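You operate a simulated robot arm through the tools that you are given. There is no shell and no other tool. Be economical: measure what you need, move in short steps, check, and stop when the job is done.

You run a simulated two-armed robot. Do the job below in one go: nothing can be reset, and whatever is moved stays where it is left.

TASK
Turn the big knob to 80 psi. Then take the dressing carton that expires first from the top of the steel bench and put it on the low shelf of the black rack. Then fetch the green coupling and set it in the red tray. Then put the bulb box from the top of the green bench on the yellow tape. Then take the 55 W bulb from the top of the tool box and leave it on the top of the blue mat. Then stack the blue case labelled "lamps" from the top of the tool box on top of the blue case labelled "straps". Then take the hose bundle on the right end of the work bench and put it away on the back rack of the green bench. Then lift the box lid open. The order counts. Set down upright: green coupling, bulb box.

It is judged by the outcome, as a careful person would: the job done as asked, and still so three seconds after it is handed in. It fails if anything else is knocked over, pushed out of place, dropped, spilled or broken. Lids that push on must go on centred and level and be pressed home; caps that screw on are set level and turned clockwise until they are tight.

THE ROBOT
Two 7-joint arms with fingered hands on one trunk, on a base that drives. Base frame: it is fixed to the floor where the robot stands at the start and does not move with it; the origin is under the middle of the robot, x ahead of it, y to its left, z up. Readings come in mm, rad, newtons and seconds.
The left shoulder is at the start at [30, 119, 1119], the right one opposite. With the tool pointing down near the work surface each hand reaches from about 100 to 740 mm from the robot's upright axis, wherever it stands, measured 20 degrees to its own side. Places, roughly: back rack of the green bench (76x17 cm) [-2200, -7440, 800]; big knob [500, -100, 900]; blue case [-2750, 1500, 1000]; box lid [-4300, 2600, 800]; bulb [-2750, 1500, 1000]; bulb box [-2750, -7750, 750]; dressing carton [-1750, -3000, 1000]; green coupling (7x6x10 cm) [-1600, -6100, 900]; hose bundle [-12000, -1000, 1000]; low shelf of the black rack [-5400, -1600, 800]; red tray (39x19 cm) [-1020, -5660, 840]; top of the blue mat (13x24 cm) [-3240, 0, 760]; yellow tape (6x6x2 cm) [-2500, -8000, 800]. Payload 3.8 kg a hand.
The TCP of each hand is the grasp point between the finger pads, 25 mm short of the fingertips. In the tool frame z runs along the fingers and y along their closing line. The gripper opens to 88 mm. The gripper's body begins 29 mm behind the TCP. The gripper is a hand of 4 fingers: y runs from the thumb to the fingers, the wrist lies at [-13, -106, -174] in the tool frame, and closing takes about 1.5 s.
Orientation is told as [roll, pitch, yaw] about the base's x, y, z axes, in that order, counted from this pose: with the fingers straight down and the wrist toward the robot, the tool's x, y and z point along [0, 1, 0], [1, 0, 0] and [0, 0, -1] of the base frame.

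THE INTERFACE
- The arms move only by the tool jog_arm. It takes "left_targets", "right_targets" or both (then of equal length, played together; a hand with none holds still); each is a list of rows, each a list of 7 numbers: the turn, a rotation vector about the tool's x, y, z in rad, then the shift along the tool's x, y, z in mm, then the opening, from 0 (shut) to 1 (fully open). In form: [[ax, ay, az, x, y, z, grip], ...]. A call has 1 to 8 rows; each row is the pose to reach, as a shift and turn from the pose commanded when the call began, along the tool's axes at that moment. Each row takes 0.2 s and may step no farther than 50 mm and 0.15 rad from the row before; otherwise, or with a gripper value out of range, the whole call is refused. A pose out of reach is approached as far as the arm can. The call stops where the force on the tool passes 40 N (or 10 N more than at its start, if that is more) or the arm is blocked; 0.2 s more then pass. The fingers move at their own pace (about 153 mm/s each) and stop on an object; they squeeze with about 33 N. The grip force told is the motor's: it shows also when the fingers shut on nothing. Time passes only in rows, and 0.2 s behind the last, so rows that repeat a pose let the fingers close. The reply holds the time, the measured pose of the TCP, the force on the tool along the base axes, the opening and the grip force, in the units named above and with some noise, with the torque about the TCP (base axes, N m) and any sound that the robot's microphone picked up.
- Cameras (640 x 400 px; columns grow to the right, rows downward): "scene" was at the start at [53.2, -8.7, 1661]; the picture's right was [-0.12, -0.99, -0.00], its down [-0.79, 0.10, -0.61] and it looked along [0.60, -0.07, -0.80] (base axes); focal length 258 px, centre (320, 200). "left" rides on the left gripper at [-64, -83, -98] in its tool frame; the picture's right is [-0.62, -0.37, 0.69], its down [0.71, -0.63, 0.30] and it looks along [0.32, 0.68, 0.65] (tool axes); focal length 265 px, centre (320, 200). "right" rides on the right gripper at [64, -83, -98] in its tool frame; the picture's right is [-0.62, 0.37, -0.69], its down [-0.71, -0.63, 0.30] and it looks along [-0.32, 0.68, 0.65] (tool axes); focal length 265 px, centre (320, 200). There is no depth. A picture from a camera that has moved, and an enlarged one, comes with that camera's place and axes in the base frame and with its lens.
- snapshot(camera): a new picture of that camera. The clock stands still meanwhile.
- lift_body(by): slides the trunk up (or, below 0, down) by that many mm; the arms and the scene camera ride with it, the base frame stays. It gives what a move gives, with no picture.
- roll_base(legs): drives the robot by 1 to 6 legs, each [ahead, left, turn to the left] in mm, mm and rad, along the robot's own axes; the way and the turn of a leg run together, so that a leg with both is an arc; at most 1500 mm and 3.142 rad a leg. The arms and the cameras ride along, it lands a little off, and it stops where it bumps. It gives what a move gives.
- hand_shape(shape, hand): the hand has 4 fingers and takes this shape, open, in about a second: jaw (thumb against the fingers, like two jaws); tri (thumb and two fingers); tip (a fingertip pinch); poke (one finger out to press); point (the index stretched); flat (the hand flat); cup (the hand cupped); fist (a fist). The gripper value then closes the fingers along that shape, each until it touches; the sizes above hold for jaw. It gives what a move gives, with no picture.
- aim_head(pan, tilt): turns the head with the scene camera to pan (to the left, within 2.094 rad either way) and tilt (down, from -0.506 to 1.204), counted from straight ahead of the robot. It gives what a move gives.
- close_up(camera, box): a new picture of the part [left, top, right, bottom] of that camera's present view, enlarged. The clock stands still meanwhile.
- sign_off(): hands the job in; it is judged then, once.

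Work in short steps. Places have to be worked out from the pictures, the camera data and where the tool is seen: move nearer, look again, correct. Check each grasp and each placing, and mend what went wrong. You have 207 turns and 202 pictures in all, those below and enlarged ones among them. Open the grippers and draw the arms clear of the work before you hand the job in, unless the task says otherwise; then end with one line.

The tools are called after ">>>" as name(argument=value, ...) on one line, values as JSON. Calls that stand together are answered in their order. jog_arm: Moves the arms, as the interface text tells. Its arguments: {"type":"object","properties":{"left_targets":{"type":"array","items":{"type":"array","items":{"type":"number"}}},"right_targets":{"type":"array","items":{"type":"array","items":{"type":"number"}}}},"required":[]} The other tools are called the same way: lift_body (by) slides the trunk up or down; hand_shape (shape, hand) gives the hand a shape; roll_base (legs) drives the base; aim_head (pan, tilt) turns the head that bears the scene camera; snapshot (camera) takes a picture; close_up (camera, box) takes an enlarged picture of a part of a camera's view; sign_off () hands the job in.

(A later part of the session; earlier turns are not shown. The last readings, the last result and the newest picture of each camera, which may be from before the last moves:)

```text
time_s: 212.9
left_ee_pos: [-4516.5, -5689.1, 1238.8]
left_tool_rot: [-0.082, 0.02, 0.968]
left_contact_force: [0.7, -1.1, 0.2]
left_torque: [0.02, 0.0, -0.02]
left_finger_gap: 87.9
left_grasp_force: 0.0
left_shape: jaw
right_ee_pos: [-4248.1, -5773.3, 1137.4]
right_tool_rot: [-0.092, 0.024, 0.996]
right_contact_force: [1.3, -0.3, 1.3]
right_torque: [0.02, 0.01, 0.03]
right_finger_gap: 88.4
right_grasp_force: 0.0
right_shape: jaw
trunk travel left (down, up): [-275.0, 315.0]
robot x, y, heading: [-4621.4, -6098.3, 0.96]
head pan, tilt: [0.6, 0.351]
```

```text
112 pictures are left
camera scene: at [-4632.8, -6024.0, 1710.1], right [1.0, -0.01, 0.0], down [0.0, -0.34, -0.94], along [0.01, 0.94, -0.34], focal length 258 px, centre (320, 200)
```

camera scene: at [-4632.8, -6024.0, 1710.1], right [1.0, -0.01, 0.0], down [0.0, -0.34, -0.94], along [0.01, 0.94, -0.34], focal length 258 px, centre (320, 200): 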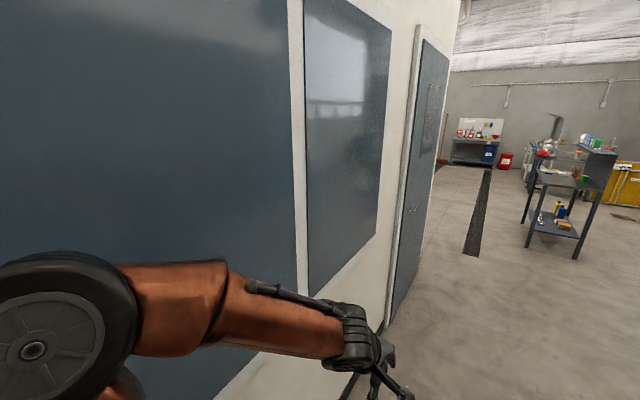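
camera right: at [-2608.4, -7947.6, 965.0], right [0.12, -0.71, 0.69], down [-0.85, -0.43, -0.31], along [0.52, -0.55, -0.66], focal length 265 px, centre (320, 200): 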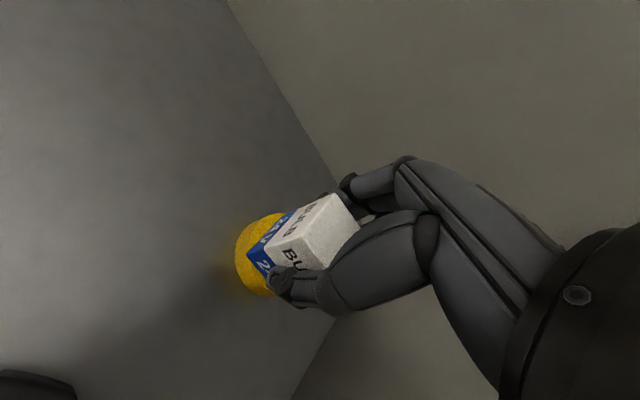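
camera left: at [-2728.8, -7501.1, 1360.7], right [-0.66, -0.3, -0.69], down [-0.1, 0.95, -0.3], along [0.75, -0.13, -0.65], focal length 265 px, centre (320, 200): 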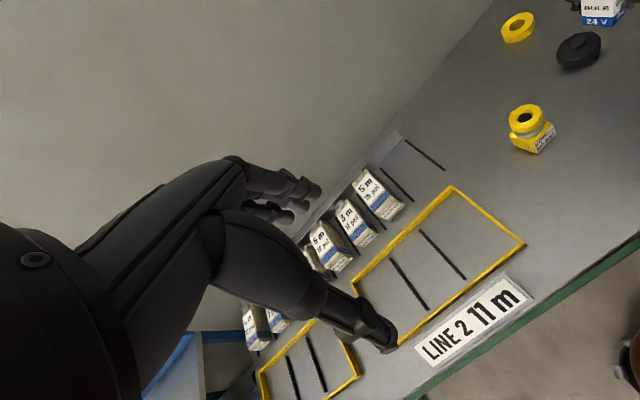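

Free now. Continuing up the aisle.

>>> roll_base(legs=[[0, -200, 0], [0, 0, 0.07], [1400, 0, 0], [1400, 0, 0], [1400, 0, 0]])

>>> snapshot(camera="scene")

```text
time_s: 234.6
left_ee_pos: [-2207.0, -2228.3, 1239.6]
left_tool_rot: [-0.08, 0.02, 1.025]
left_contact_force: [-0.6, -0.8, 0.3]
left_torque: [0.0, 0.0, -0.01]
left_finger_gap: 87.8
left_grasp_force: 0.1
left_shape: jaw
right_ee_pos: [-1934.2, -2297.5, 1138.7]
right_tool_rot: [-0.093, 0.023, 1.052]
right_contact_force: [-0.3, -0.3, -0.1]
right_torque: [-0.02, -0.01, -0.01]
right_finger_gap: 87.8
right_grasp_force: 0.2
right_shape: jaw
trunk travel left (down, up): [-275.0, 315.0]
robot x, y, heading: [-2291.2, -2646.4, 1.019]
head pan, tilt: [0.6, 0.351]
```

```text
111 pictures are left
camera scene: at [-2304.0, -2569.7, 1710.1], right [1.0, 0.05, 0.0], down [0.02, -0.34, -0.94], along [-0.05, 0.94, -0.34], focal length 258 px, centre (320, 200)
```

scene: 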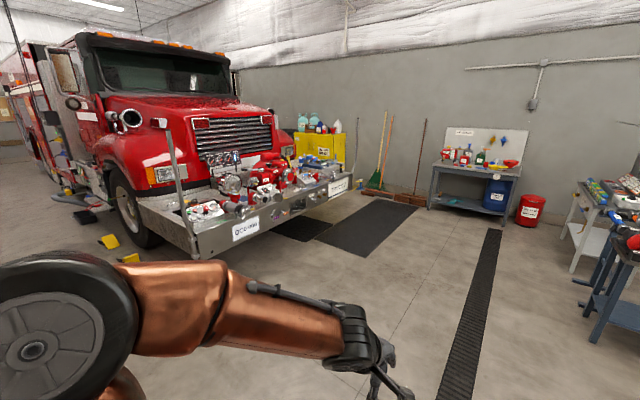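

The truck's front bumper holds the tools; the blue mat should be toward its left end. I'll drive in front of it and face it.

>>> roll_base(legs=[[800, 600, 0], [800, 600, 0], [0, 0, 1.45]])

>>> aim_head(pan=-0.3, tilt=0.45)

>>> snapshot(camera="scene")

```text
time_s: 248.1
left_ee_pos: [-2852.3, -488.0, 1239.4]
left_tool_rot: [-0.081, 0.02, 2.424]
left_contact_force: [-0.1, -0.2, -0.2]
left_torque: [0.01, -0.04, -0.02]
left_finger_gap: 87.7
left_grasp_force: 0.0
left_shape: jaw
right_ee_pos: [-2738.0, -230.3, 1137.5]
right_tool_rot: [-0.092, 0.024, 2.45]
right_contact_force: [0.0, -0.9, -0.7]
right_torque: [-0.01, -0.02, 0.0]
right_finger_gap: 88.4
right_grasp_force: 0.0
right_shape: jaw
trunk travel left (down, up): [-275.0, 315.0]
robot x, y, heading: [-2453.7, -640.3, 2.419]
head pan, tilt: [0.6, 0.351]
```

```text
time_s: 249.3
left_ee_pos: [-2852.6, -487.5, 1239.7]
left_tool_rot: [-0.079, 0.021, 2.423]
left_contact_force: [0.1, 0.1, -0.1]
left_torque: [-0.03, -0.01, 0.0]
left_finger_gap: 88.0
left_grasp_force: 0.1
left_shape: jaw
right_ee_pos: [-2738.6, -230.8, 1137.8]
right_tool_rot: [-0.093, 0.024, 2.451]
right_contact_force: [-0.2, -0.1, -0.3]
right_torque: [0.04, 0.0, 0.04]
right_finger_gap: 88.1
right_grasp_force: 0.0
right_shape: jaw
trunk travel left (down, up): [-275.0, 315.0]
robot x, y, heading: [-2452.0, -641.2, 2.417]
head pan, tilt: [-0.3, 0.45]
```

```text
110 pictures are left
camera scene: at [-2489.8, -573.7, 1700.9], right [0.85, 0.52, 0.0], down [0.23, -0.37, -0.9], along [-0.47, 0.77, -0.44], focal length 258 px, centre (320, 200)
```

scene: 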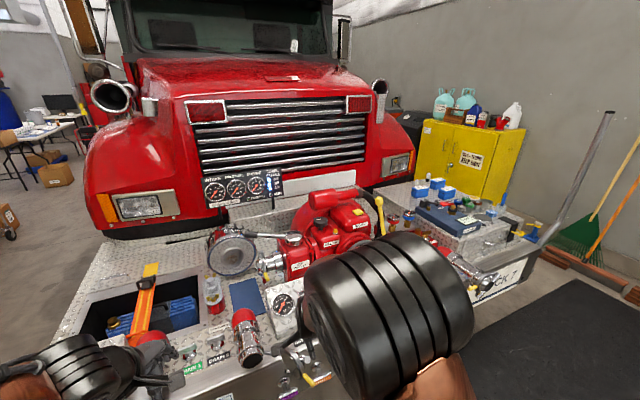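

>>> close_up(camera="scene", box=[390, 165, 550, 265])

>>> close_up(camera="scene", box=[190, 240, 320, 340])

```text
4.00 times, centred on (470, 215) of scene
camera zoom: at [-2489.8, -573.7, 1700.9], right [0.85, 0.52, 0.0], down [0.23, -0.37, -0.9], along [-0.47, 0.77, -0.44], focal length 1032 px, centre (-280, 140)
```

zoom: 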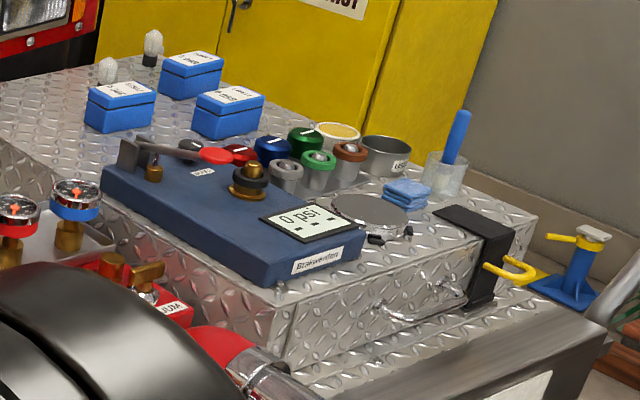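

```text
4.00 times, centred on (255, 290) of scene
camera zoom: at [-2489.8, -573.7, 1700.9], right [0.85, 0.52, 0.0], down [0.23, -0.37, -0.9], along [-0.47, 0.77, -0.44], focal length 1032 px, centre (580, -160)
```

zoom: 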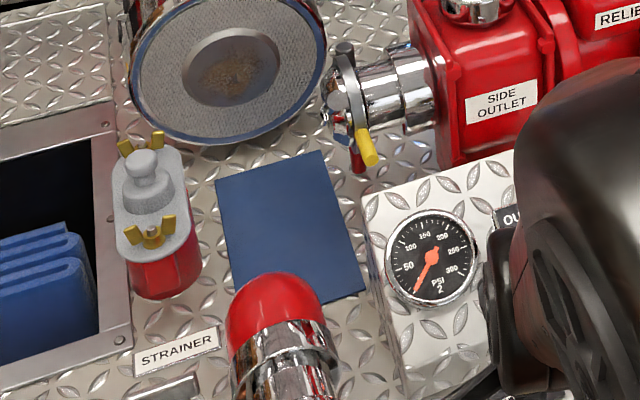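

The three blue cases and two bulbs are at the back of the diamond-plate tool box at the bumper's right end. That is best reached from the truck's right side, where a walkway runs beside the cabinet. I'll drive round there in stages.

>>> roll_base(legs=[[110, -926, 0], [110, -926, 0], [0, 0, 1.72], [-620, 0, 0]])

>>> aim_head(pan=-0.7, tilt=0.4)

>>> snapshot(camera="scene")

```text
time_s: 266.0
left_ee_pos: [-1159.4, 1041.0, 1239.6]
left_tool_rot: [-0.08, 0.02, -2.104]
left_contact_force: [-1.0, 0.9, 0.4]
left_torque: [-0.01, 0.01, -0.03]
left_finger_gap: 87.9
left_grasp_force: 0.0
left_shape: jaw
right_ee_pos: [-1432.2, 1105.8, 1138.7]
right_tool_rot: [-0.092, 0.024, -2.076]
right_contact_force: [1.1, 0.2, 0.3]
right_torque: [-0.01, 0.01, 0.01]
right_finger_gap: 87.9
right_grasp_force: 0.0
right_shape: jaw
trunk travel left (down, up): [-275.0, 315.0]
robot x, y, heading: [-1083.0, 1459.8, -2.11]
head pan, tilt: [-0.3, 0.45]
```

```text
time_s: 266.9
left_ee_pos: [-1159.5, 1042.0, 1240.0]
left_tool_rot: [-0.081, 0.022, -2.102]
left_contact_force: [0.2, 0.1, 0.3]
left_torque: [-0.04, 0.01, -0.01]
left_finger_gap: 88.2
left_grasp_force: 0.0
left_shape: jaw
right_ee_pos: [-1433.1, 1105.8, 1137.9]
right_tool_rot: [-0.093, 0.024, -2.076]
right_contact_force: [0.4, 0.3, 0.5]
right_torque: [-0.04, -0.02, -0.03]
right_finger_gap: 87.9
right_grasp_force: 0.0
right_shape: jaw
trunk travel left (down, up): [-275.0, 315.0]
robot x, y, heading: [-1084.6, 1456.5, -2.107]
head pan, tilt: [-0.7, 0.4]
```

```text
107 pictures are left
camera scene: at [-1162.5, 1445.8, 1705.5], right [-0.33, 0.94, 0.0], down [0.37, 0.13, -0.92], along [-0.87, -0.3, -0.39], focal length 258 px, centre (320, 200)
```

scene: 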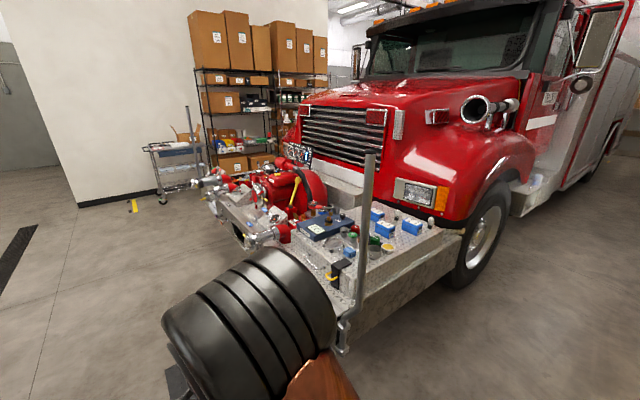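

The truck's right side is clear. I'll slide right along it and look at the tool box.

>>> roll_base(legs=[[0, -1250, 0]])

>>> aim_head(pan=0, tilt=0.55)

>>> snapshot(camera="scene")

```text
time_s: 273.1
left_ee_pos: [-2210.8, 1665.2, 1240.3]
left_tool_rot: [-0.079, 0.02, -2.101]
left_contact_force: [0.2, 0.9, 0.0]
left_torque: [0.01, 0.01, 0.0]
left_finger_gap: 88.0
left_grasp_force: 0.1
left_shape: jaw
right_ee_pos: [-2483.9, 1730.3, 1138.6]
right_tool_rot: [-0.094, 0.024, -2.076]
right_contact_force: [0.7, -0.5, 0.0]
right_torque: [-0.08, -0.01, -0.01]
right_finger_gap: 87.8
right_grasp_force: 0.0
right_shape: jaw
trunk travel left (down, up): [-275.0, 315.0]
robot x, y, heading: [-2136.2, 2084.6, -2.109]
head pan, tilt: [-0.7, 0.4]
```

```text
time_s: 274.2
left_ee_pos: [-2209.5, 1666.2, 1239.2]
left_tool_rot: [-0.08, 0.021, -2.1]
left_contact_force: [0.2, 0.1, -0.7]
left_torque: [0.01, -0.01, -0.01]
left_finger_gap: 88.0
left_grasp_force: 0.1
left_shape: jaw
right_ee_pos: [-2483.5, 1730.7, 1138.8]
right_tool_rot: [-0.092, 0.023, -2.075]
right_contact_force: [-0.3, 0.1, 0.9]
right_torque: [-0.01, -0.02, -0.02]
right_finger_gap: 87.9
right_grasp_force: 0.1
right_shape: jaw
trunk travel left (down, up): [-275.0, 315.0]
robot x, y, heading: [-2138.4, 2084.5, -2.105]
head pan, tilt: [0.0, 0.55]
```

```text
106 pictures are left
camera scene: at [-2172.0, 2024.1, 1691.9], right [-0.86, 0.51, 0.0], down [0.27, 0.45, -0.85], along [-0.44, -0.73, -0.52], focal length 258 px, centre (320, 200)
```

scene: 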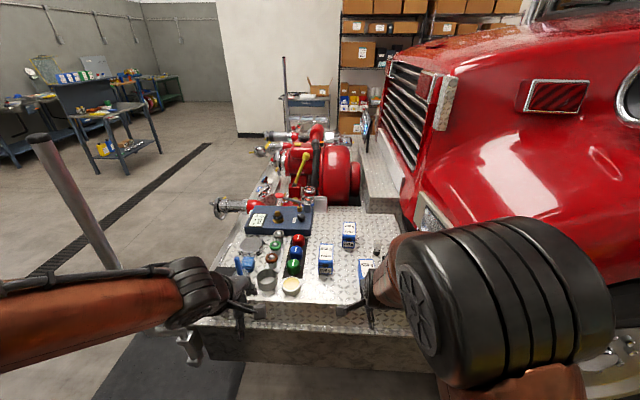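

>>> snapshot(camera="right")

>>> close_up(camera="scene", box=[300, 205, 420, 305])

```text
105 pictures are left
camera right: at [-2382.5, 1765.0, 1232.2], right [-0.67, -0.07, 0.74], down [-0.34, 0.91, -0.22], along [-0.66, -0.4, -0.64], focal length 265 px, centre (320, 200)
```

right: 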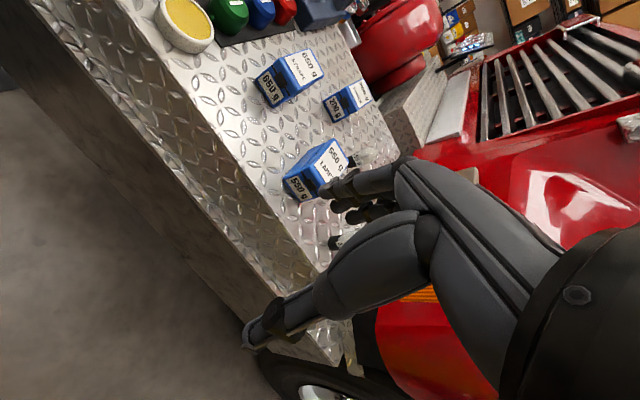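

```text
4.00 times, centred on (360, 255) of scene
camera zoom: at [-2172.0, 2024.1, 1691.9], right [-0.86, 0.51, 0.0], down [0.27, 0.45, -0.85], along [-0.44, -0.73, -0.52], focal length 1032 px, centre (160, -20)
```

zoom: 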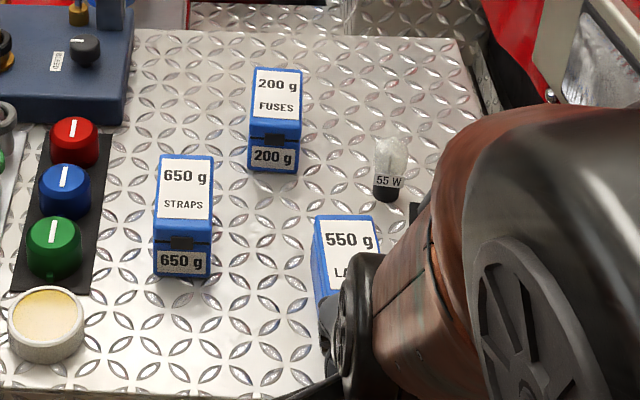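

I can read them now: STRAPS (650 g), FUSES (200 g), LAMPS (550 g) and the 55 W bulb. Before closing in I'll check the fender clearance on my right.

>>> aim_head(pan=-0.9, tilt=0.7)

>>> snapshot(camera="scene")

```text
time_s: 275.4
left_ee_pos: [-2210.4, 1665.9, 1239.8]
left_tool_rot: [-0.081, 0.022, -2.102]
left_contact_force: [-1.2, 0.1, -0.1]
left_torque: [0.0, 0.02, 0.04]
left_finger_gap: 88.1
left_grasp_force: 0.1
left_shape: jaw
right_ee_pos: [-2484.0, 1728.6, 1138.7]
right_tool_rot: [-0.091, 0.024, -2.075]
right_contact_force: [-0.4, -0.1, 0.1]
right_torque: [0.0, -0.03, -0.02]
right_finger_gap: 87.9
right_grasp_force: 0.1
right_shape: jaw
trunk travel left (down, up): [-275.0, 315.0]
robot x, y, heading: [-2136.3, 2083.8, -2.11]
head pan, tilt: [-0.901, 0.7]
```

```text
103 pictures are left
camera scene: at [-2210.2, 2089.7, 1678.7], right [-0.13, 0.99, 0.0], down [0.64, 0.09, -0.76], along [-0.76, -0.1, -0.64], focal length 258 px, centre (320, 200)
```

scene: 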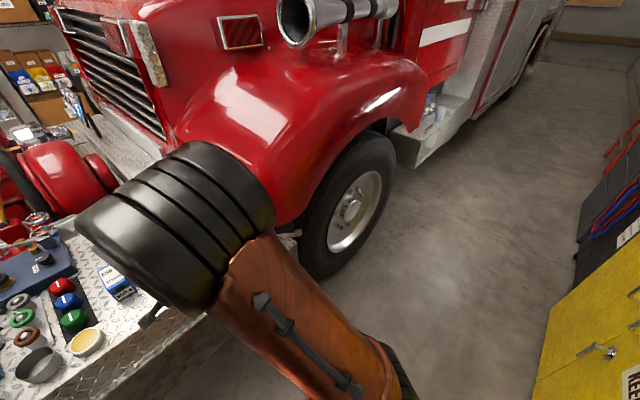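

The wheel and fender sit well back (o≈-3500), so there's room. I'll move 300 mm ahead.

>>> roll_base(legs=[[300, 0, 0]])

>>> aim_head(pan=-0.2, tilt=0.8)

>>> snapshot(camera="scene")

>>> snapshot(camera="right")

>>> snapshot(camera="left")

```text
time_s: 277.4
left_ee_pos: [-2361.9, 1403.9, 1239.8]
left_tool_rot: [-0.08, 0.022, -2.096]
left_contact_force: [-1.1, -0.4, 0.6]
left_torque: [0.04, -0.01, 0.01]
left_finger_gap: 88.2
left_grasp_force: 0.1
left_shape: jaw
right_ee_pos: [-2635.7, 1467.7, 1138.2]
right_tool_rot: [-0.092, 0.024, -2.069]
right_contact_force: [-0.1, 0.1, 0.1]
right_torque: [0.05, -0.01, -0.04]
right_finger_gap: 87.7
right_grasp_force: 0.0
right_shape: jaw
trunk travel left (down, up): [-275.0, 315.0]
robot x, y, heading: [-2287.4, 1826.0, -2.1]
head pan, tilt: [-0.901, 0.7]
```

```text
time_s: 278.5
left_ee_pos: [-2361.7, 1405.7, 1240.2]
left_tool_rot: [-0.08, 0.021, -2.095]
left_contact_force: [0.2, -0.5, -0.7]
left_torque: [-0.03, 0.03, 0.01]
left_finger_gap: 88.1
left_grasp_force: 0.0
left_shape: jaw
right_ee_pos: [-2637.0, 1468.2, 1138.1]
right_tool_rot: [-0.091, 0.025, -2.07]
right_contact_force: [-0.6, -0.5, 0.0]
right_torque: [0.0, -0.03, 0.0]
right_finger_gap: 87.8
right_grasp_force: 0.1
right_shape: jaw
trunk travel left (down, up): [-275.0, 315.0]
robot x, y, heading: [-2291.6, 1824.6, -2.097]
head pan, tilt: [-0.201, 0.799]
```

```text
102 pictures are left
camera scene: at [-2333.8, 1780.9, 1670.5], right [-0.74, 0.67, 0.0], down [0.48, 0.53, -0.7], along [-0.47, -0.52, -0.72], focal length 258 px, centre (320, 200)
```

scene: 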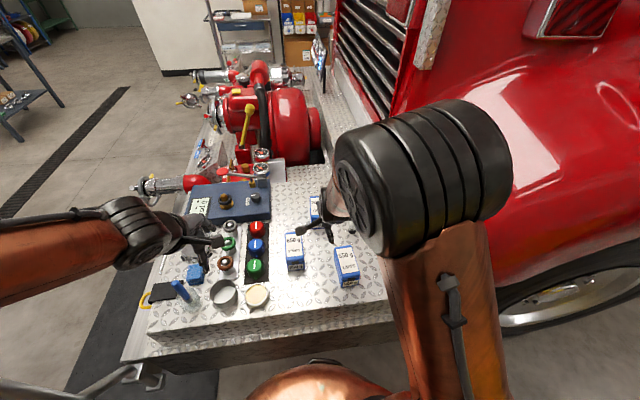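

```text
101 pictures are left
camera right: at [-2534.6, 1503.5, 1232.1], right [-0.67, -0.07, 0.74], down [-0.34, 0.91, -0.22], along [-0.66, -0.4, -0.64], focal length 265 px, centre (320, 200)
```

right: 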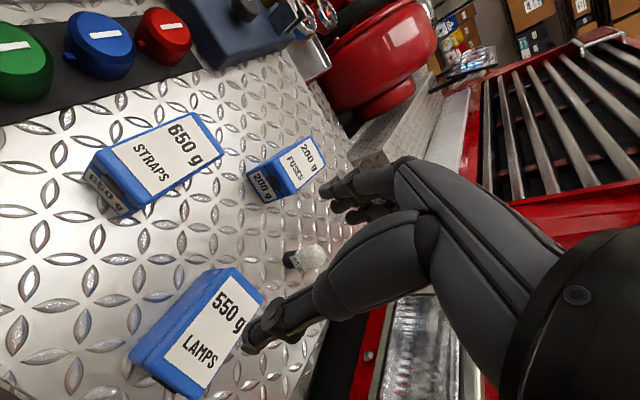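

```text
100 pictures are left
camera left: at [-2369.0, 1503.6, 1345.1], right [-0.39, 0.67, -0.63], down [0.91, 0.21, -0.35], along [-0.1, -0.71, -0.69], focal length 265 px, centre (320, 200)
```

left: 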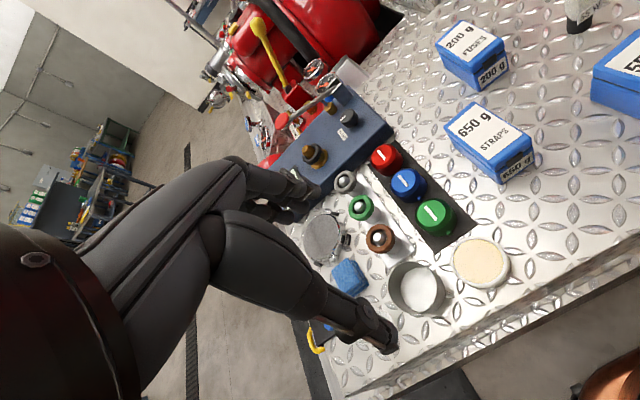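

The bulb base triangulates to about (-2804, 1424), the tool box top to about z 900. I'll level the right hand and move above the bulb for a clear view.

>>> jog_arm(right_targets=[[-0.006, 0.02, 0, -31, 30, 5, 1], [-0.012, 0.04, 0, -63, 60, 10, 1], [-0.018, 0.065, 0, -94, 90, 20, 1], [-0.025, 0.09, 0, -126, 119, 30, 1]])

>>> snapshot(camera="right")

>>> snapshot(camera="scene")

```text
time_s: 279.5
left_ee_pos: [-2361.7, 1405.6, 1239.0]
left_tool_rot: [-0.078, 0.023, -2.097]
left_contact_force: [-0.5, 0.7, 0.7]
left_torque: [0.01, -0.01, -0.06]
left_finger_gap: 88.1
left_grasp_force: 0.0
left_shape: jaw
right_ee_pos: [-2805.8, 1425.8, 1117.9]
right_tool_rot: [0.002, 0.001, -2.067]
right_contact_force: [0.2, 0.4, -0.1]
right_torque: [0.02, -0.02, 0.03]
right_finger_gap: 87.9
right_grasp_force: 0.1
right_shape: jaw
trunk travel left (down, up): [-275.0, 315.0]
robot x, y, heading: [-2291.6, 1821.8, -2.101]
head pan, tilt: [-0.201, 0.799]
```

```text
99 pictures are left
camera right: at [-2711.7, 1467.2, 1215.7], right [-0.72, -0.03, 0.69], down [-0.33, 0.9, -0.3], along [-0.61, -0.45, -0.65], focal length 265 px, centre (320, 200)
```

right: 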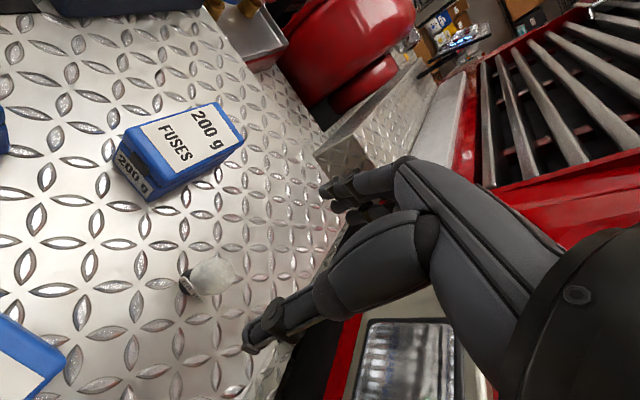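

```text
98 pictures are left
camera scene: at [-2336.0, 1781.1, 1670.4], right [-0.74, 0.67, 0.0], down [0.48, 0.53, -0.7], along [-0.46, -0.52, -0.72], focal length 258 px, centre (320, 200)
```

scene: 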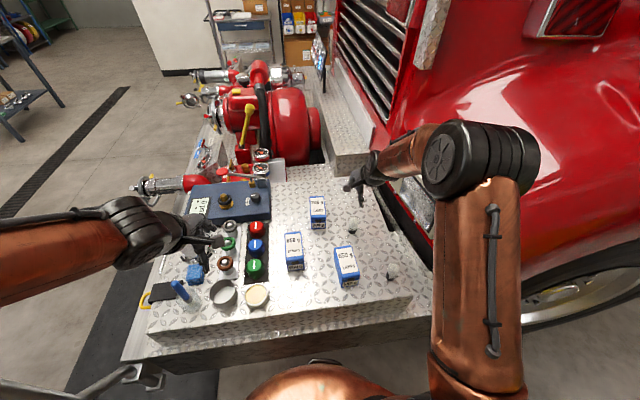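

>>> close_up(camera="scene", box=[325, 205, 425, 295])

>>> close_up(camera="right", box=[150, 230, 270, 320])

```text
4.44 times, centred on (375, 250) of scene
camera zoom: at [-2336.0, 1781.1, 1670.4], right [-0.74, 0.67, 0.0], down [0.48, 0.53, -0.7], along [-0.46, -0.52, -0.72], focal length 1146 px, centre (76, -22)
```

zoom: 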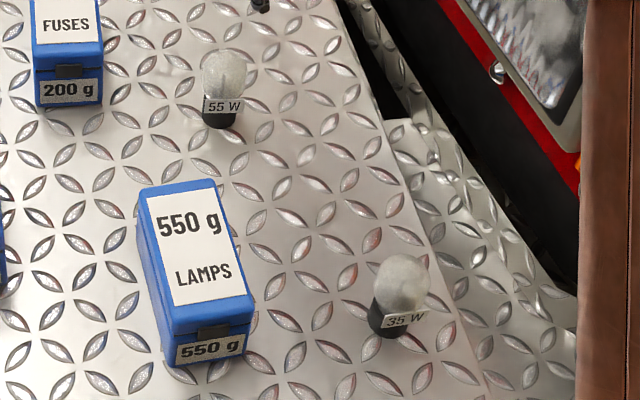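

```text
4.44 times, centred on (210, 275) of right
camera zoom: at [-2711.7, 1467.2, 1215.7], right [-0.72, -0.03, 0.69], down [-0.33, 0.9, -0.3], along [-0.61, -0.45, -0.65], focal length 1180 px, centre (809, -133)
```

zoom: 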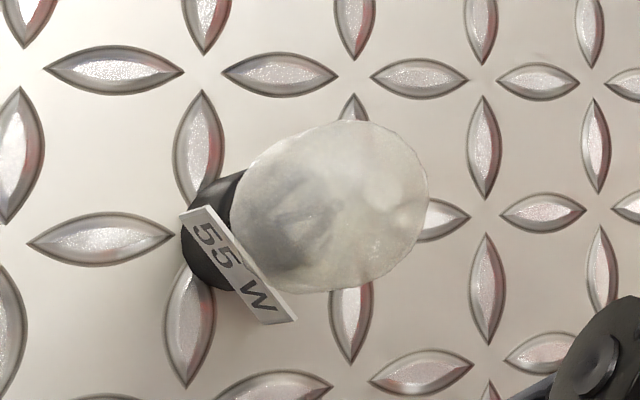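

The 55 W bulb is confirmed: base at (-2810, 1425, 895), glass about 42 mm across and top near 975. I'll descend to z≈952 and grip the glass at its middle.

>>> jog_arm(right_targets=[[0, 0, 0, -3, 1, 45, 1], [0, 0, 0, -3, 1, 90, 1], [0, 0, 0, -3, 1, 130, 1]])

>>> snapshot(camera="right")

>>> close_up(camera="scene", box=[325, 205, 425, 295])

```text
time_s: 280.3
left_ee_pos: [-2363.0, 1404.4, 1238.4]
left_tool_rot: [-0.081, 0.021, -2.097]
left_contact_force: [-0.4, 0.6, -0.6]
left_torque: [0.05, 0.0, 0.01]
left_finger_gap: 88.2
left_grasp_force: 0.1
left_shape: jaw
right_ee_pos: [-2809.5, 1425.6, 986.5]
right_tool_rot: [-0.002, 0.0, -2.066]
right_contact_force: [0.0, 0.0, 0.1]
right_torque: [-0.02, -0.05, 0.03]
right_finger_gap: 88.0
right_grasp_force: 0.0
right_shape: jaw
trunk travel left (down, up): [-275.0, 315.0]
robot x, y, heading: [-2286.9, 1826.5, -2.1]
head pan, tilt: [-0.201, 0.799]
```

```text
95 pictures are left
camera right: at [-2714.2, 1467.5, 1086.2], right [-0.72, -0.03, 0.69], down [-0.33, 0.89, -0.3], along [-0.61, -0.45, -0.65], focal length 265 px, centre (320, 200)
```

right: 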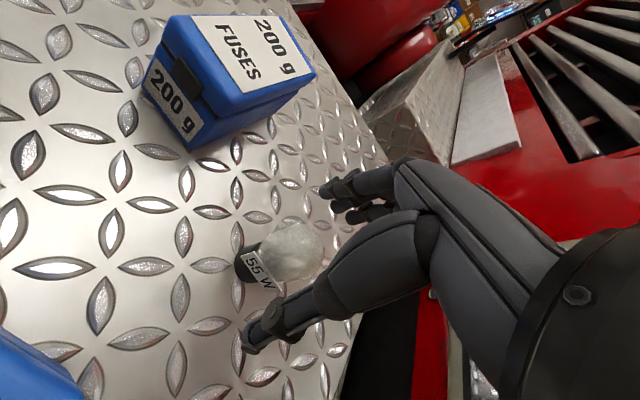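

```text
4.44 times, centred on (375, 250) of scene
camera zoom: at [-2334.3, 1780.6, 1670.4], right [-0.74, 0.67, 0.0], down [0.48, 0.53, -0.7], along [-0.47, -0.52, -0.72], focal length 1146 px, centre (76, -22)
```

zoom: 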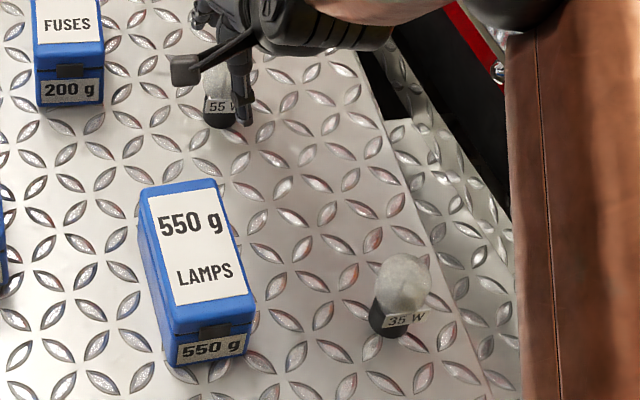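

Bulb centre reads (-2814, 1420). I'll correct by a few mm, descend and close.

>>> jog_arm(right_targets=[[0, 0, 0, -2, 6, 15, 1], [0, 0, 0, -2, 6, 34, 1], [0, 0, 0, -2, 6, 34, 0.3], [0, 0, 0, -2, 6, 34, 0], [0, 0, 0, -2, 6, 34, 0], [0, 0, 0, -2, 6, 34, 0]])

>>> snapshot(camera="right")

```text
time_s: 281.7
left_ee_pos: [-2361.8, 1405.4, 1239.5]
left_tool_rot: [-0.079, 0.021, -2.096]
left_contact_force: [0.2, -0.2, 0.1]
left_torque: [-0.01, 0.04, -0.03]
left_finger_gap: 87.9
left_grasp_force: 0.0
left_shape: jaw
right_ee_pos: [-2812.8, 1421.2, 954.7]
right_tool_rot: [-0.002, -0.001, -2.068]
right_contact_force: [0.2, 0.2, -0.4]
right_torque: [0.04, 0.0, 0.03]
right_finger_gap: 26.8
right_grasp_force: 32.9
right_shape: jaw
trunk travel left (down, up): [-275.0, 315.0]
robot x, y, heading: [-2285.3, 1821.8, -2.101]
head pan, tilt: [-0.201, 0.799]
```

```text
93 pictures are left
camera right: at [-2718.3, 1463.8, 1052.3], right [-0.72, -0.03, 0.69], down [-0.33, 0.9, -0.3], along [-0.61, -0.45, -0.65], focal length 265 px, centre (320, 200)
```

right: 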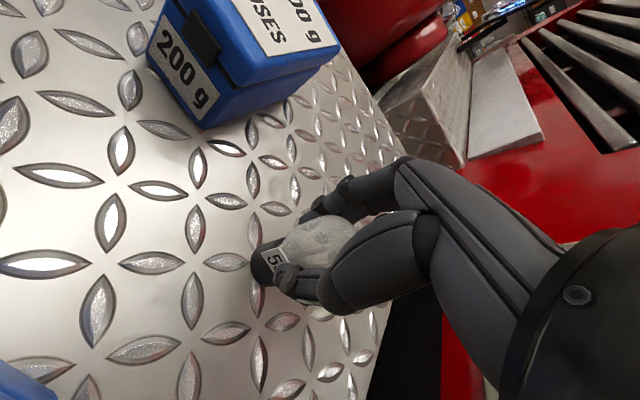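

Gripped at the bulb's neck. I'll lift and draw it back.

>>> jog_arm(right_targets=[[0, 0, 0, 0, 0, -40, 0], [0, 0, 0, 0, 0, -80, 0], [0, 0, 0, 0, 0, -120, 0], [0, 0, 0, 0, 0, -165, 0], [0, 0, 0, 40, -25, -170, 0], [0, 0, 0, 80, -50, -170, 0], [0, 0, 0, 110, -85, -170, 0]])

>>> snapshot(camera="right")

```text
time_s: 283.3
left_ee_pos: [-2360.8, 1405.8, 1239.7]
left_tool_rot: [-0.082, 0.021, -2.095]
left_contact_force: [-0.5, -0.2, 0.3]
left_torque: [0.01, 0.01, -0.02]
left_finger_gap: 87.8
left_grasp_force: 0.1
left_shape: jaw
right_ee_pos: [-2673.7, 1444.1, 1126.4]
right_tool_rot: [-0.004, -0.002, -2.07]
right_contact_force: [-0.1, 0.8, -0.8]
right_torque: [0.0, 0.01, 0.0]
right_finger_gap: 26.7
right_grasp_force: 33.1
right_shape: jaw
trunk travel left (down, up): [-275.0, 315.0]
robot x, y, heading: [-2289.8, 1824.2, -2.103]
head pan, tilt: [-0.201, 0.799]
```

```text
92 pictures are left
camera right: at [-2578.1, 1485.8, 1223.3], right [-0.72, -0.03, 0.69], down [-0.33, 0.89, -0.3], along [-0.61, -0.45, -0.65], focal length 265 px, centre (320, 200)
```

right: 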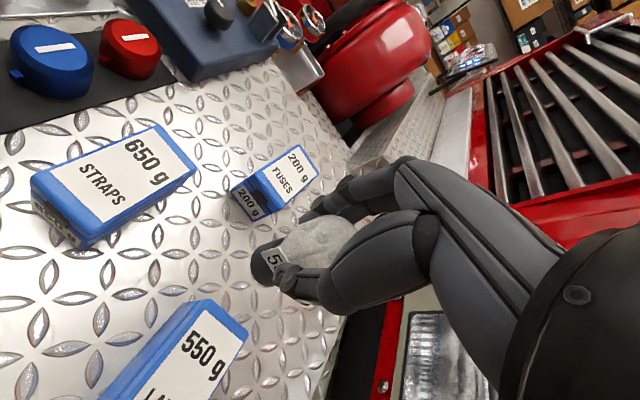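

Bulb secure. Retracing the route to the front of the truck.

>>> roll_base(legs=[[-320, 0, 0], [0, 1250, 0], [620, 0, 0], [0, 0, -1.72], [-110, 926, 0], [-110, 926, 0]])

>>> aim_head(pan=0, tilt=0.55)

>>> snapshot(camera="scene")

```text
time_s: 288.8
left_ee_pos: [-1601.3, 1335.0, 1240.5]
left_tool_rot: [-0.079, 0.017, -2.101]
left_contact_force: [-0.3, -0.8, 0.8]
left_torque: [0.0, 0.02, -0.01]
left_finger_gap: 87.7
left_grasp_force: 0.1
left_shape: jaw
right_ee_pos: [-1912.3, 1382.0, 1119.3]
right_tool_rot: [-0.006, 0.028, -2.079]
right_contact_force: [7.2, 11.6, 3.3]
right_torque: [-0.23, 0.24, -0.12]
right_finger_gap: 25.2
right_grasp_force: 33.2
right_shape: jaw
trunk travel left (down, up): [-275.0, 315.0]
robot x, y, heading: [-1530.0, 1748.8, -2.103]
head pan, tilt: [-0.201, 0.799]
stopped in leg 2: the force on the tool passed its limit at 52 N (the readings are from after the stop); the commanded pose is now the measured one
```

```text
time_s: 289.5
left_ee_pos: [-1600.9, 1333.8, 1241.2]
left_tool_rot: [-0.08, 0.019, -2.099]
left_contact_force: [0.7, -0.5, 0.2]
left_torque: [-0.03, -0.03, 0.0]
left_finger_gap: 87.7
left_grasp_force: 0.1
left_shape: jaw
right_ee_pos: [-1910.6, 1380.1, 1118.9]
right_tool_rot: [-0.006, 0.027, -2.078]
right_contact_force: [13.4, 9.1, -4.7]
right_torque: [0.03, -0.04, 0.15]
right_finger_gap: 24.5
right_grasp_force: 33.4
right_shape: jaw
trunk travel left (down, up): [-275.0, 315.0]
robot x, y, heading: [-1526.5, 1752.4, -2.104]
head pan, tilt: [0.0, 0.55]
```

```text
91 pictures are left
camera scene: at [-1561.7, 1692.4, 1691.8], right [-0.86, 0.51, 0.0], down [0.27, 0.45, -0.85], along [-0.43, -0.73, -0.52], focal length 258 px, centre (320, 200)
```

scene: 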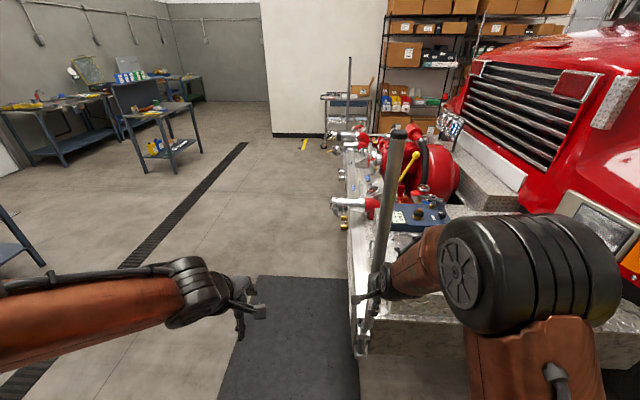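

The right hand touched the bumper's corner pole. I'll ease back right, then reverse farther out before passing it. First I'll check the bulb.

>>> roll_base(legs=[[0, -80, 0], [-330, 0, 0]])

>>> snapshot(camera="right")

>>> snapshot(camera="scene")

```text
time_s: 292.2
left_ee_pos: [-1516.4, 1637.2, 1242.4]
left_tool_rot: [-0.08, 0.017, -2.099]
left_contact_force: [0.6, 0.7, 0.7]
left_torque: [-0.05, 0.02, -0.02]
left_finger_gap: 87.9
left_grasp_force: 0.0
left_shape: jaw
right_ee_pos: [-1827.3, 1682.7, 1121.2]
right_tool_rot: [-0.005, 0.024, -2.078]
right_contact_force: [1.0, -0.1, 0.3]
right_torque: [-0.01, 0.02, 0.01]
right_finger_gap: 25.9
right_grasp_force: 32.9
right_shape: jaw
trunk travel left (down, up): [-275.0, 315.0]
robot x, y, heading: [-1442.3, 2052.5, -2.106]
head pan, tilt: [0.0, 0.55]
stopped in leg 2: the robot was blocked; the commanded pose is now the measured one
```

```text
90 pictures are left
camera right: at [-1733.1, 1722.4, 1220.1], right [-0.73, -0.04, 0.69], down [-0.32, 0.9, -0.29], along [-0.61, -0.42, -0.67], focal length 265 px, centre (320, 200)
```

right: 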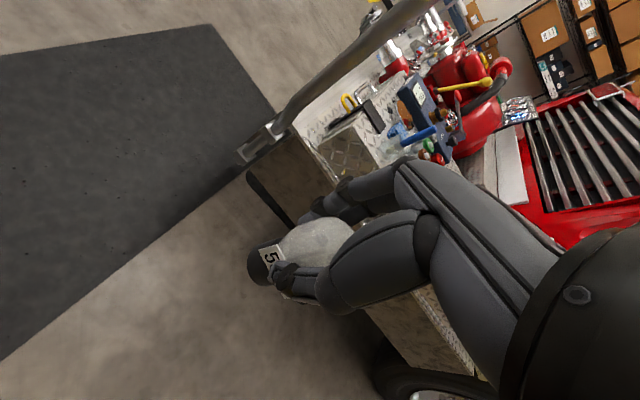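

```text
89 pictures are left
camera scene: at [-1476.5, 1997.3, 1692.1], right [-0.86, 0.51, 0.0], down [0.26, 0.45, -0.85], along [-0.43, -0.74, -0.52], focal length 258 px, centre (320, 200)
```

scene: 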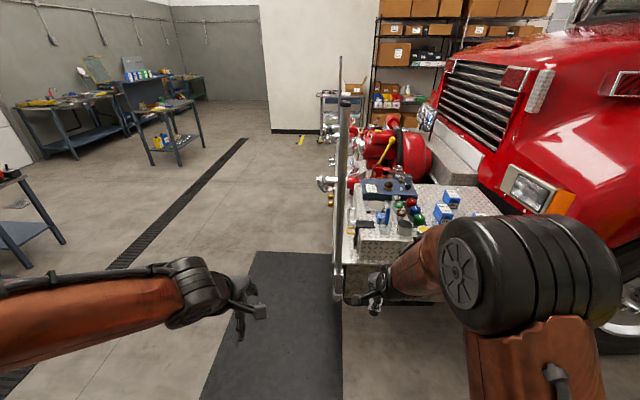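

Bulb still held. I'll ease forward off whatever is behind, pass the pole with a wide margin, then go to the truck's front.

>>> roll_base(legs=[[50, 0, 0], [0, 300, 0], [700, 350, 0], [0, 0, -1.72], [-90, 1030, 0], [-90, 1030, 0]])

>>> snapshot(camera="scene")

```text
time_s: 294.3
left_ee_pos: [-1388.2, 1509.5, 1242.8]
left_tool_rot: [-0.082, 0.014, -2.104]
left_contact_force: [0.8, 0.2, -0.5]
left_torque: [-0.04, 0.07, 0.0]
left_finger_gap: 88.1
left_grasp_force: 0.0
left_shape: jaw
right_ee_pos: [-1701.3, 1556.7, 1122.3]
right_tool_rot: [-0.008, 0.022, -2.082]
right_contact_force: [1.3, 0.9, 1.0]
right_torque: [-0.03, 0.07, -0.04]
right_finger_gap: 25.5
right_grasp_force: 32.7
right_shape: jaw
trunk travel left (down, up): [-275.0, 315.0]
robot x, y, heading: [-1317.8, 1919.4, -2.104]
head pan, tilt: [0.0, 0.55]
stopped in leg 2: the robot was blocked; the commanded pose is now the measured one
```

```text
88 pictures are left
camera scene: at [-1347.8, 1869.5, 1692.3], right [-0.86, 0.51, 0.0], down [0.26, 0.45, -0.86], along [-0.44, -0.74, -0.52], focal length 258 px, centre (320, 200)
```

scene: 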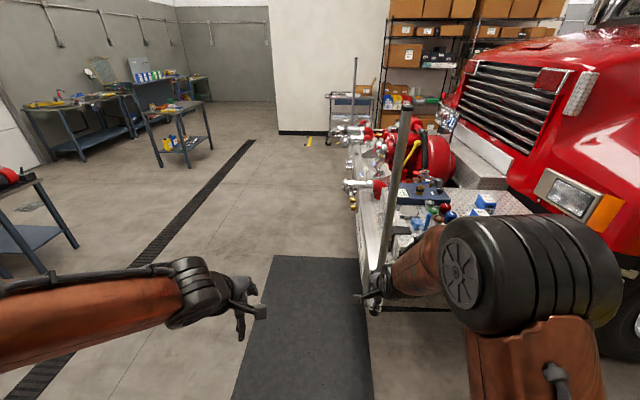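

Blocked again moving left, so I'll look to the left and behind.

>>> aim_head(pan=1.7, tilt=0.9)

>>> snapshot(camera="scene")

>>> aim_head(pan=-2.09, tilt=0.9)

>>> snapshot(camera="scene")

```text
time_s: 296.0
left_ee_pos: [-1392.2, 1503.0, 1239.4]
left_tool_rot: [-0.08, 0.024, -2.102]
left_contact_force: [-0.2, 0.5, 0.2]
left_torque: [-0.01, 0.0, 0.0]
left_finger_gap: 88.2
left_grasp_force: 0.0
left_shape: jaw
right_ee_pos: [-1705.5, 1549.8, 1118.8]
right_tool_rot: [-0.007, 0.029, -2.083]
right_contact_force: [-0.5, 0.0, 0.1]
right_torque: [0.0, -0.02, -0.03]
right_finger_gap: 25.8
right_grasp_force: 32.7
right_shape: jaw
trunk travel left (down, up): [-275.0, 315.0]
robot x, y, heading: [-1314.2, 1920.4, -2.103]
head pan, tilt: [1.7, 0.901]
```

```text
87 pictures are left
camera scene: at [-1238.8, 1907.7, 1662.6], right [-0.39, -0.92, 0.0], down [-0.72, 0.31, -0.62], along [0.57, -0.24, -0.78], focal length 258 px, centre (320, 200)
```

scene: 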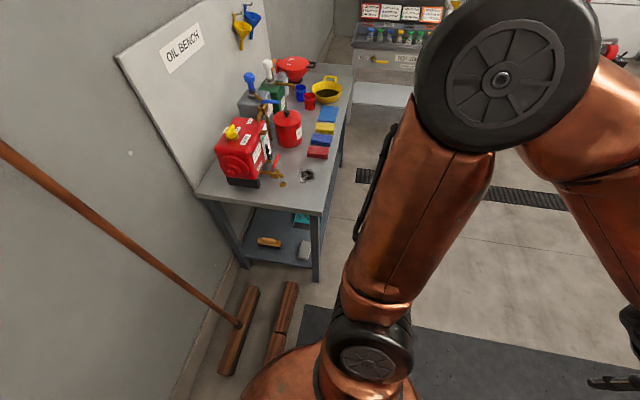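

```text
time_s: 299.1
left_ee_pos: [-1392.1, 1502.5, 1238.3]
left_tool_rot: [-0.081, 0.02, -2.104]
left_contact_force: [0.1, -0.2, 1.0]
left_torque: [0.0, 0.0, 0.03]
left_finger_gap: 88.1
left_grasp_force: 0.1
left_shape: jaw
right_ee_pos: [-1705.7, 1549.4, 1117.8]
right_tool_rot: [-0.006, 0.027, -2.081]
right_contact_force: [0.8, 0.2, -0.4]
right_torque: [-0.01, -0.03, 0.03]
right_finger_gap: 25.6
right_grasp_force: 32.8
right_shape: jaw
trunk travel left (down, up): [-275.0, 315.0]
robot x, y, heading: [-1320.3, 1922.6, -2.103]
head pan, tilt: [-2.089, 0.901]
```

```text
86 pictures are left
camera scene: at [-1345.6, 2003.3, 1662.6], right [0.87, 0.5, 0.0], down [0.39, -0.68, -0.62], along [-0.31, 0.54, -0.78], focal length 258 px, centre (320, 200)
```

scene: 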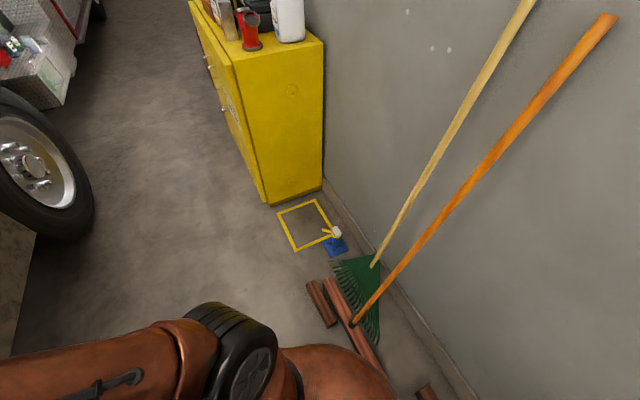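

Loose timbers by the wall are just behind my base. I'll ease 90 mm ahead, then go left past the pole.

>>> roll_base(legs=[[90, 0, 0], [20, 330, 0]])

>>> aim_head(pan=-0.2, tilt=0.6)

>>> snapshot(camera="scene")

```text
time_s: 302.1
left_ee_pos: [-1157.2, 1236.0, 1238.6]
left_tool_rot: [-0.082, 0.021, -2.1]
left_contact_force: [1.1, 0.9, 0.2]
left_torque: [-0.02, 0.05, 0.01]
left_finger_gap: 88.1
left_grasp_force: 0.1
left_shape: jaw
right_ee_pos: [-1470.9, 1282.6, 1118.0]
right_tool_rot: [-0.007, 0.028, -2.075]
right_contact_force: [0.3, -0.2, -0.4]
right_torque: [0.0, 0.0, -0.02]
right_finger_gap: 25.6
right_grasp_force: 32.8
right_shape: jaw
trunk travel left (down, up): [-275.0, 315.0]
robot x, y, heading: [-1086.5, 1654.0, -2.1]
head pan, tilt: [-2.089, 0.901]
```

```text
time_s: 303.9
left_ee_pos: [-1158.6, 1237.5, 1238.1]
left_tool_rot: [-0.081, 0.02, -2.098]
left_contact_force: [0.3, 0.6, 0.7]
left_torque: [-0.01, -0.02, 0.02]
left_finger_gap: 88.0
left_grasp_force: 0.0
left_shape: jaw
right_ee_pos: [-1472.9, 1282.6, 1119.0]
right_tool_rot: [-0.004, 0.028, -2.076]
right_contact_force: [0.8, 0.0, -0.8]
right_torque: [-0.02, 0.03, -0.03]
right_finger_gap: 25.8
right_grasp_force: 33.3
right_shape: jaw
trunk travel left (down, up): [-275.0, 315.0]
robot x, y, heading: [-1084.7, 1652.3, -2.098]
head pan, tilt: [-0.201, 0.6]
```

```text
85 pictures are left
camera scene: at [-1135.3, 1606.8, 1687.3], right [-0.75, 0.67, 0.0], down [0.38, 0.42, -0.82], along [-0.55, -0.61, -0.57], focal length 258 px, centre (320, 200)
```

scene: 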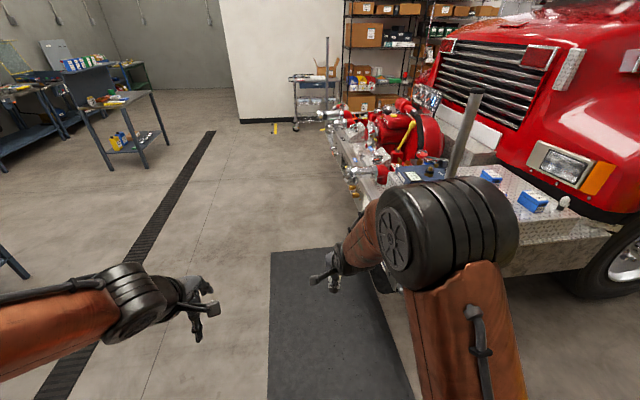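

>>> roll_base(legs=[[700, 250, 0], [0, 0, -1.72], [0, 1000, 0], [0, 990, 0]])

>>> aim_head(pan=0, tilt=0.55)

>>> snapshot(camera="scene")

```text
time_s: 321.8
left_ee_pos: [-2906.2, -478.0, 1238.6]
left_tool_rot: [-0.08, 0.022, 2.457]
left_contact_force: [1.1, 0.5, 0.4]
left_torque: [-0.03, 0.04, 0.01]
left_finger_gap: 88.3
left_grasp_force: 0.0
left_shape: jaw
right_ee_pos: [-2812.3, -175.3, 1117.5]
right_tool_rot: [-0.006, 0.029, 2.479]
right_contact_force: [1.3, 0.1, -0.4]
right_torque: [0.03, 0.02, 0.01]
right_finger_gap: 25.4
right_grasp_force: 32.9
right_shape: jaw
trunk travel left (down, up): [-275.0, 315.0]
robot x, y, heading: [-2503.0, -614.8, 2.454]
head pan, tilt: [-0.201, 0.6]
```

```text
time_s: 322.5
left_ee_pos: [-2905.4, -476.4, 1240.4]
left_tool_rot: [-0.08, 0.021, 2.458]
left_contact_force: [-0.5, 0.1, -0.1]
left_torque: [0.01, 0.02, -0.04]
left_finger_gap: 88.2
left_grasp_force: 0.0
left_shape: jaw
right_ee_pos: [-2811.8, -174.5, 1118.8]
right_tool_rot: [-0.006, 0.028, 2.479]
right_contact_force: [0.9, 0.2, -1.5]
right_torque: [-0.01, -0.02, -0.01]
right_finger_gap: 25.4
right_grasp_force: 32.8
right_shape: jaw
trunk travel left (down, up): [-275.0, 315.0]
robot x, y, heading: [-2504.3, -613.0, 2.456]
head pan, tilt: [0.0, 0.55]
```

```text
84 pictures are left
camera scene: at [-2559.3, -569.6, 1691.8], right [0.63, 0.77, 0.0], down [0.4, -0.33, -0.85], along [-0.66, 0.54, -0.52], focal length 258 px, centre (320, 200)
```

scene: 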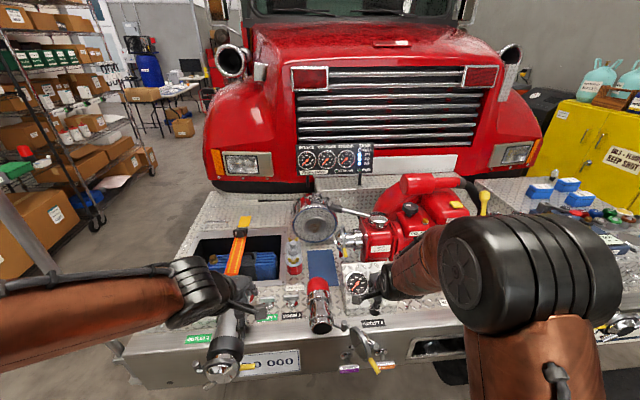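

The mat centre is about (-3243, 1) at z≈763. I'll move 270 mm ahead and 110 mm left so it's in front of the right hand.

>>> roll_base(legs=[[270, 110, 0]])

>>> snapshot(camera="right")

>>> snapshot(camera="scene")

```text
time_s: 324.5
left_ee_pos: [-3179.1, -391.8, 1238.8]
left_tool_rot: [-0.082, 0.023, 2.453]
left_contact_force: [-0.1, 0.2, -0.4]
left_torque: [0.0, -0.01, 0.02]
left_finger_gap: 88.0
left_grasp_force: 0.0
left_shape: jaw
right_ee_pos: [-3083.7, -90.2, 1117.9]
right_tool_rot: [-0.008, 0.027, 2.472]
right_contact_force: [0.3, 0.5, -0.3]
right_torque: [-0.02, -0.02, 0.0]
right_finger_gap: 25.3
right_grasp_force: 32.4
right_shape: jaw
trunk travel left (down, up): [-275.0, 315.0]
robot x, y, heading: [-2776.6, -531.4, 2.455]
head pan, tilt: [0.0, 0.55]
```

```text
83 pictures are left
camera right: at [-3062.0, -191.1, 1218.1], right [0.08, 0.72, 0.69], down [0.94, 0.17, -0.28], along [-0.32, 0.67, -0.67], focal length 265 px, centre (320, 200)
```

right: 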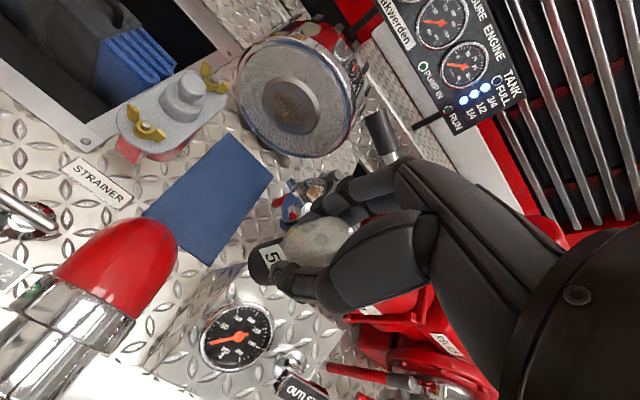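

```text
82 pictures are left
camera scene: at [-2833.3, -485.9, 1691.8], right [0.64, 0.77, 0.0], down [0.4, -0.33, -0.85], along [-0.66, 0.54, -0.52], focal length 258 px, centre (320, 200)
```

scene: 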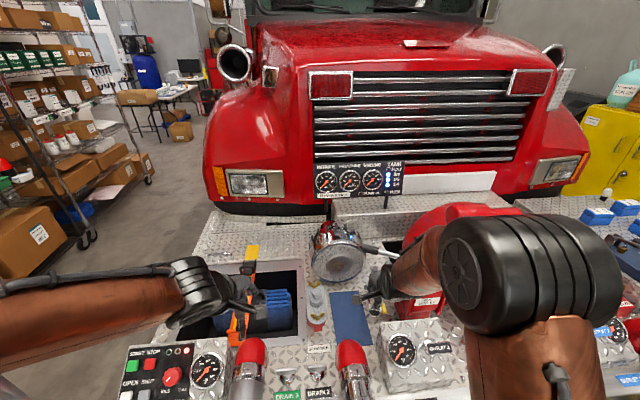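

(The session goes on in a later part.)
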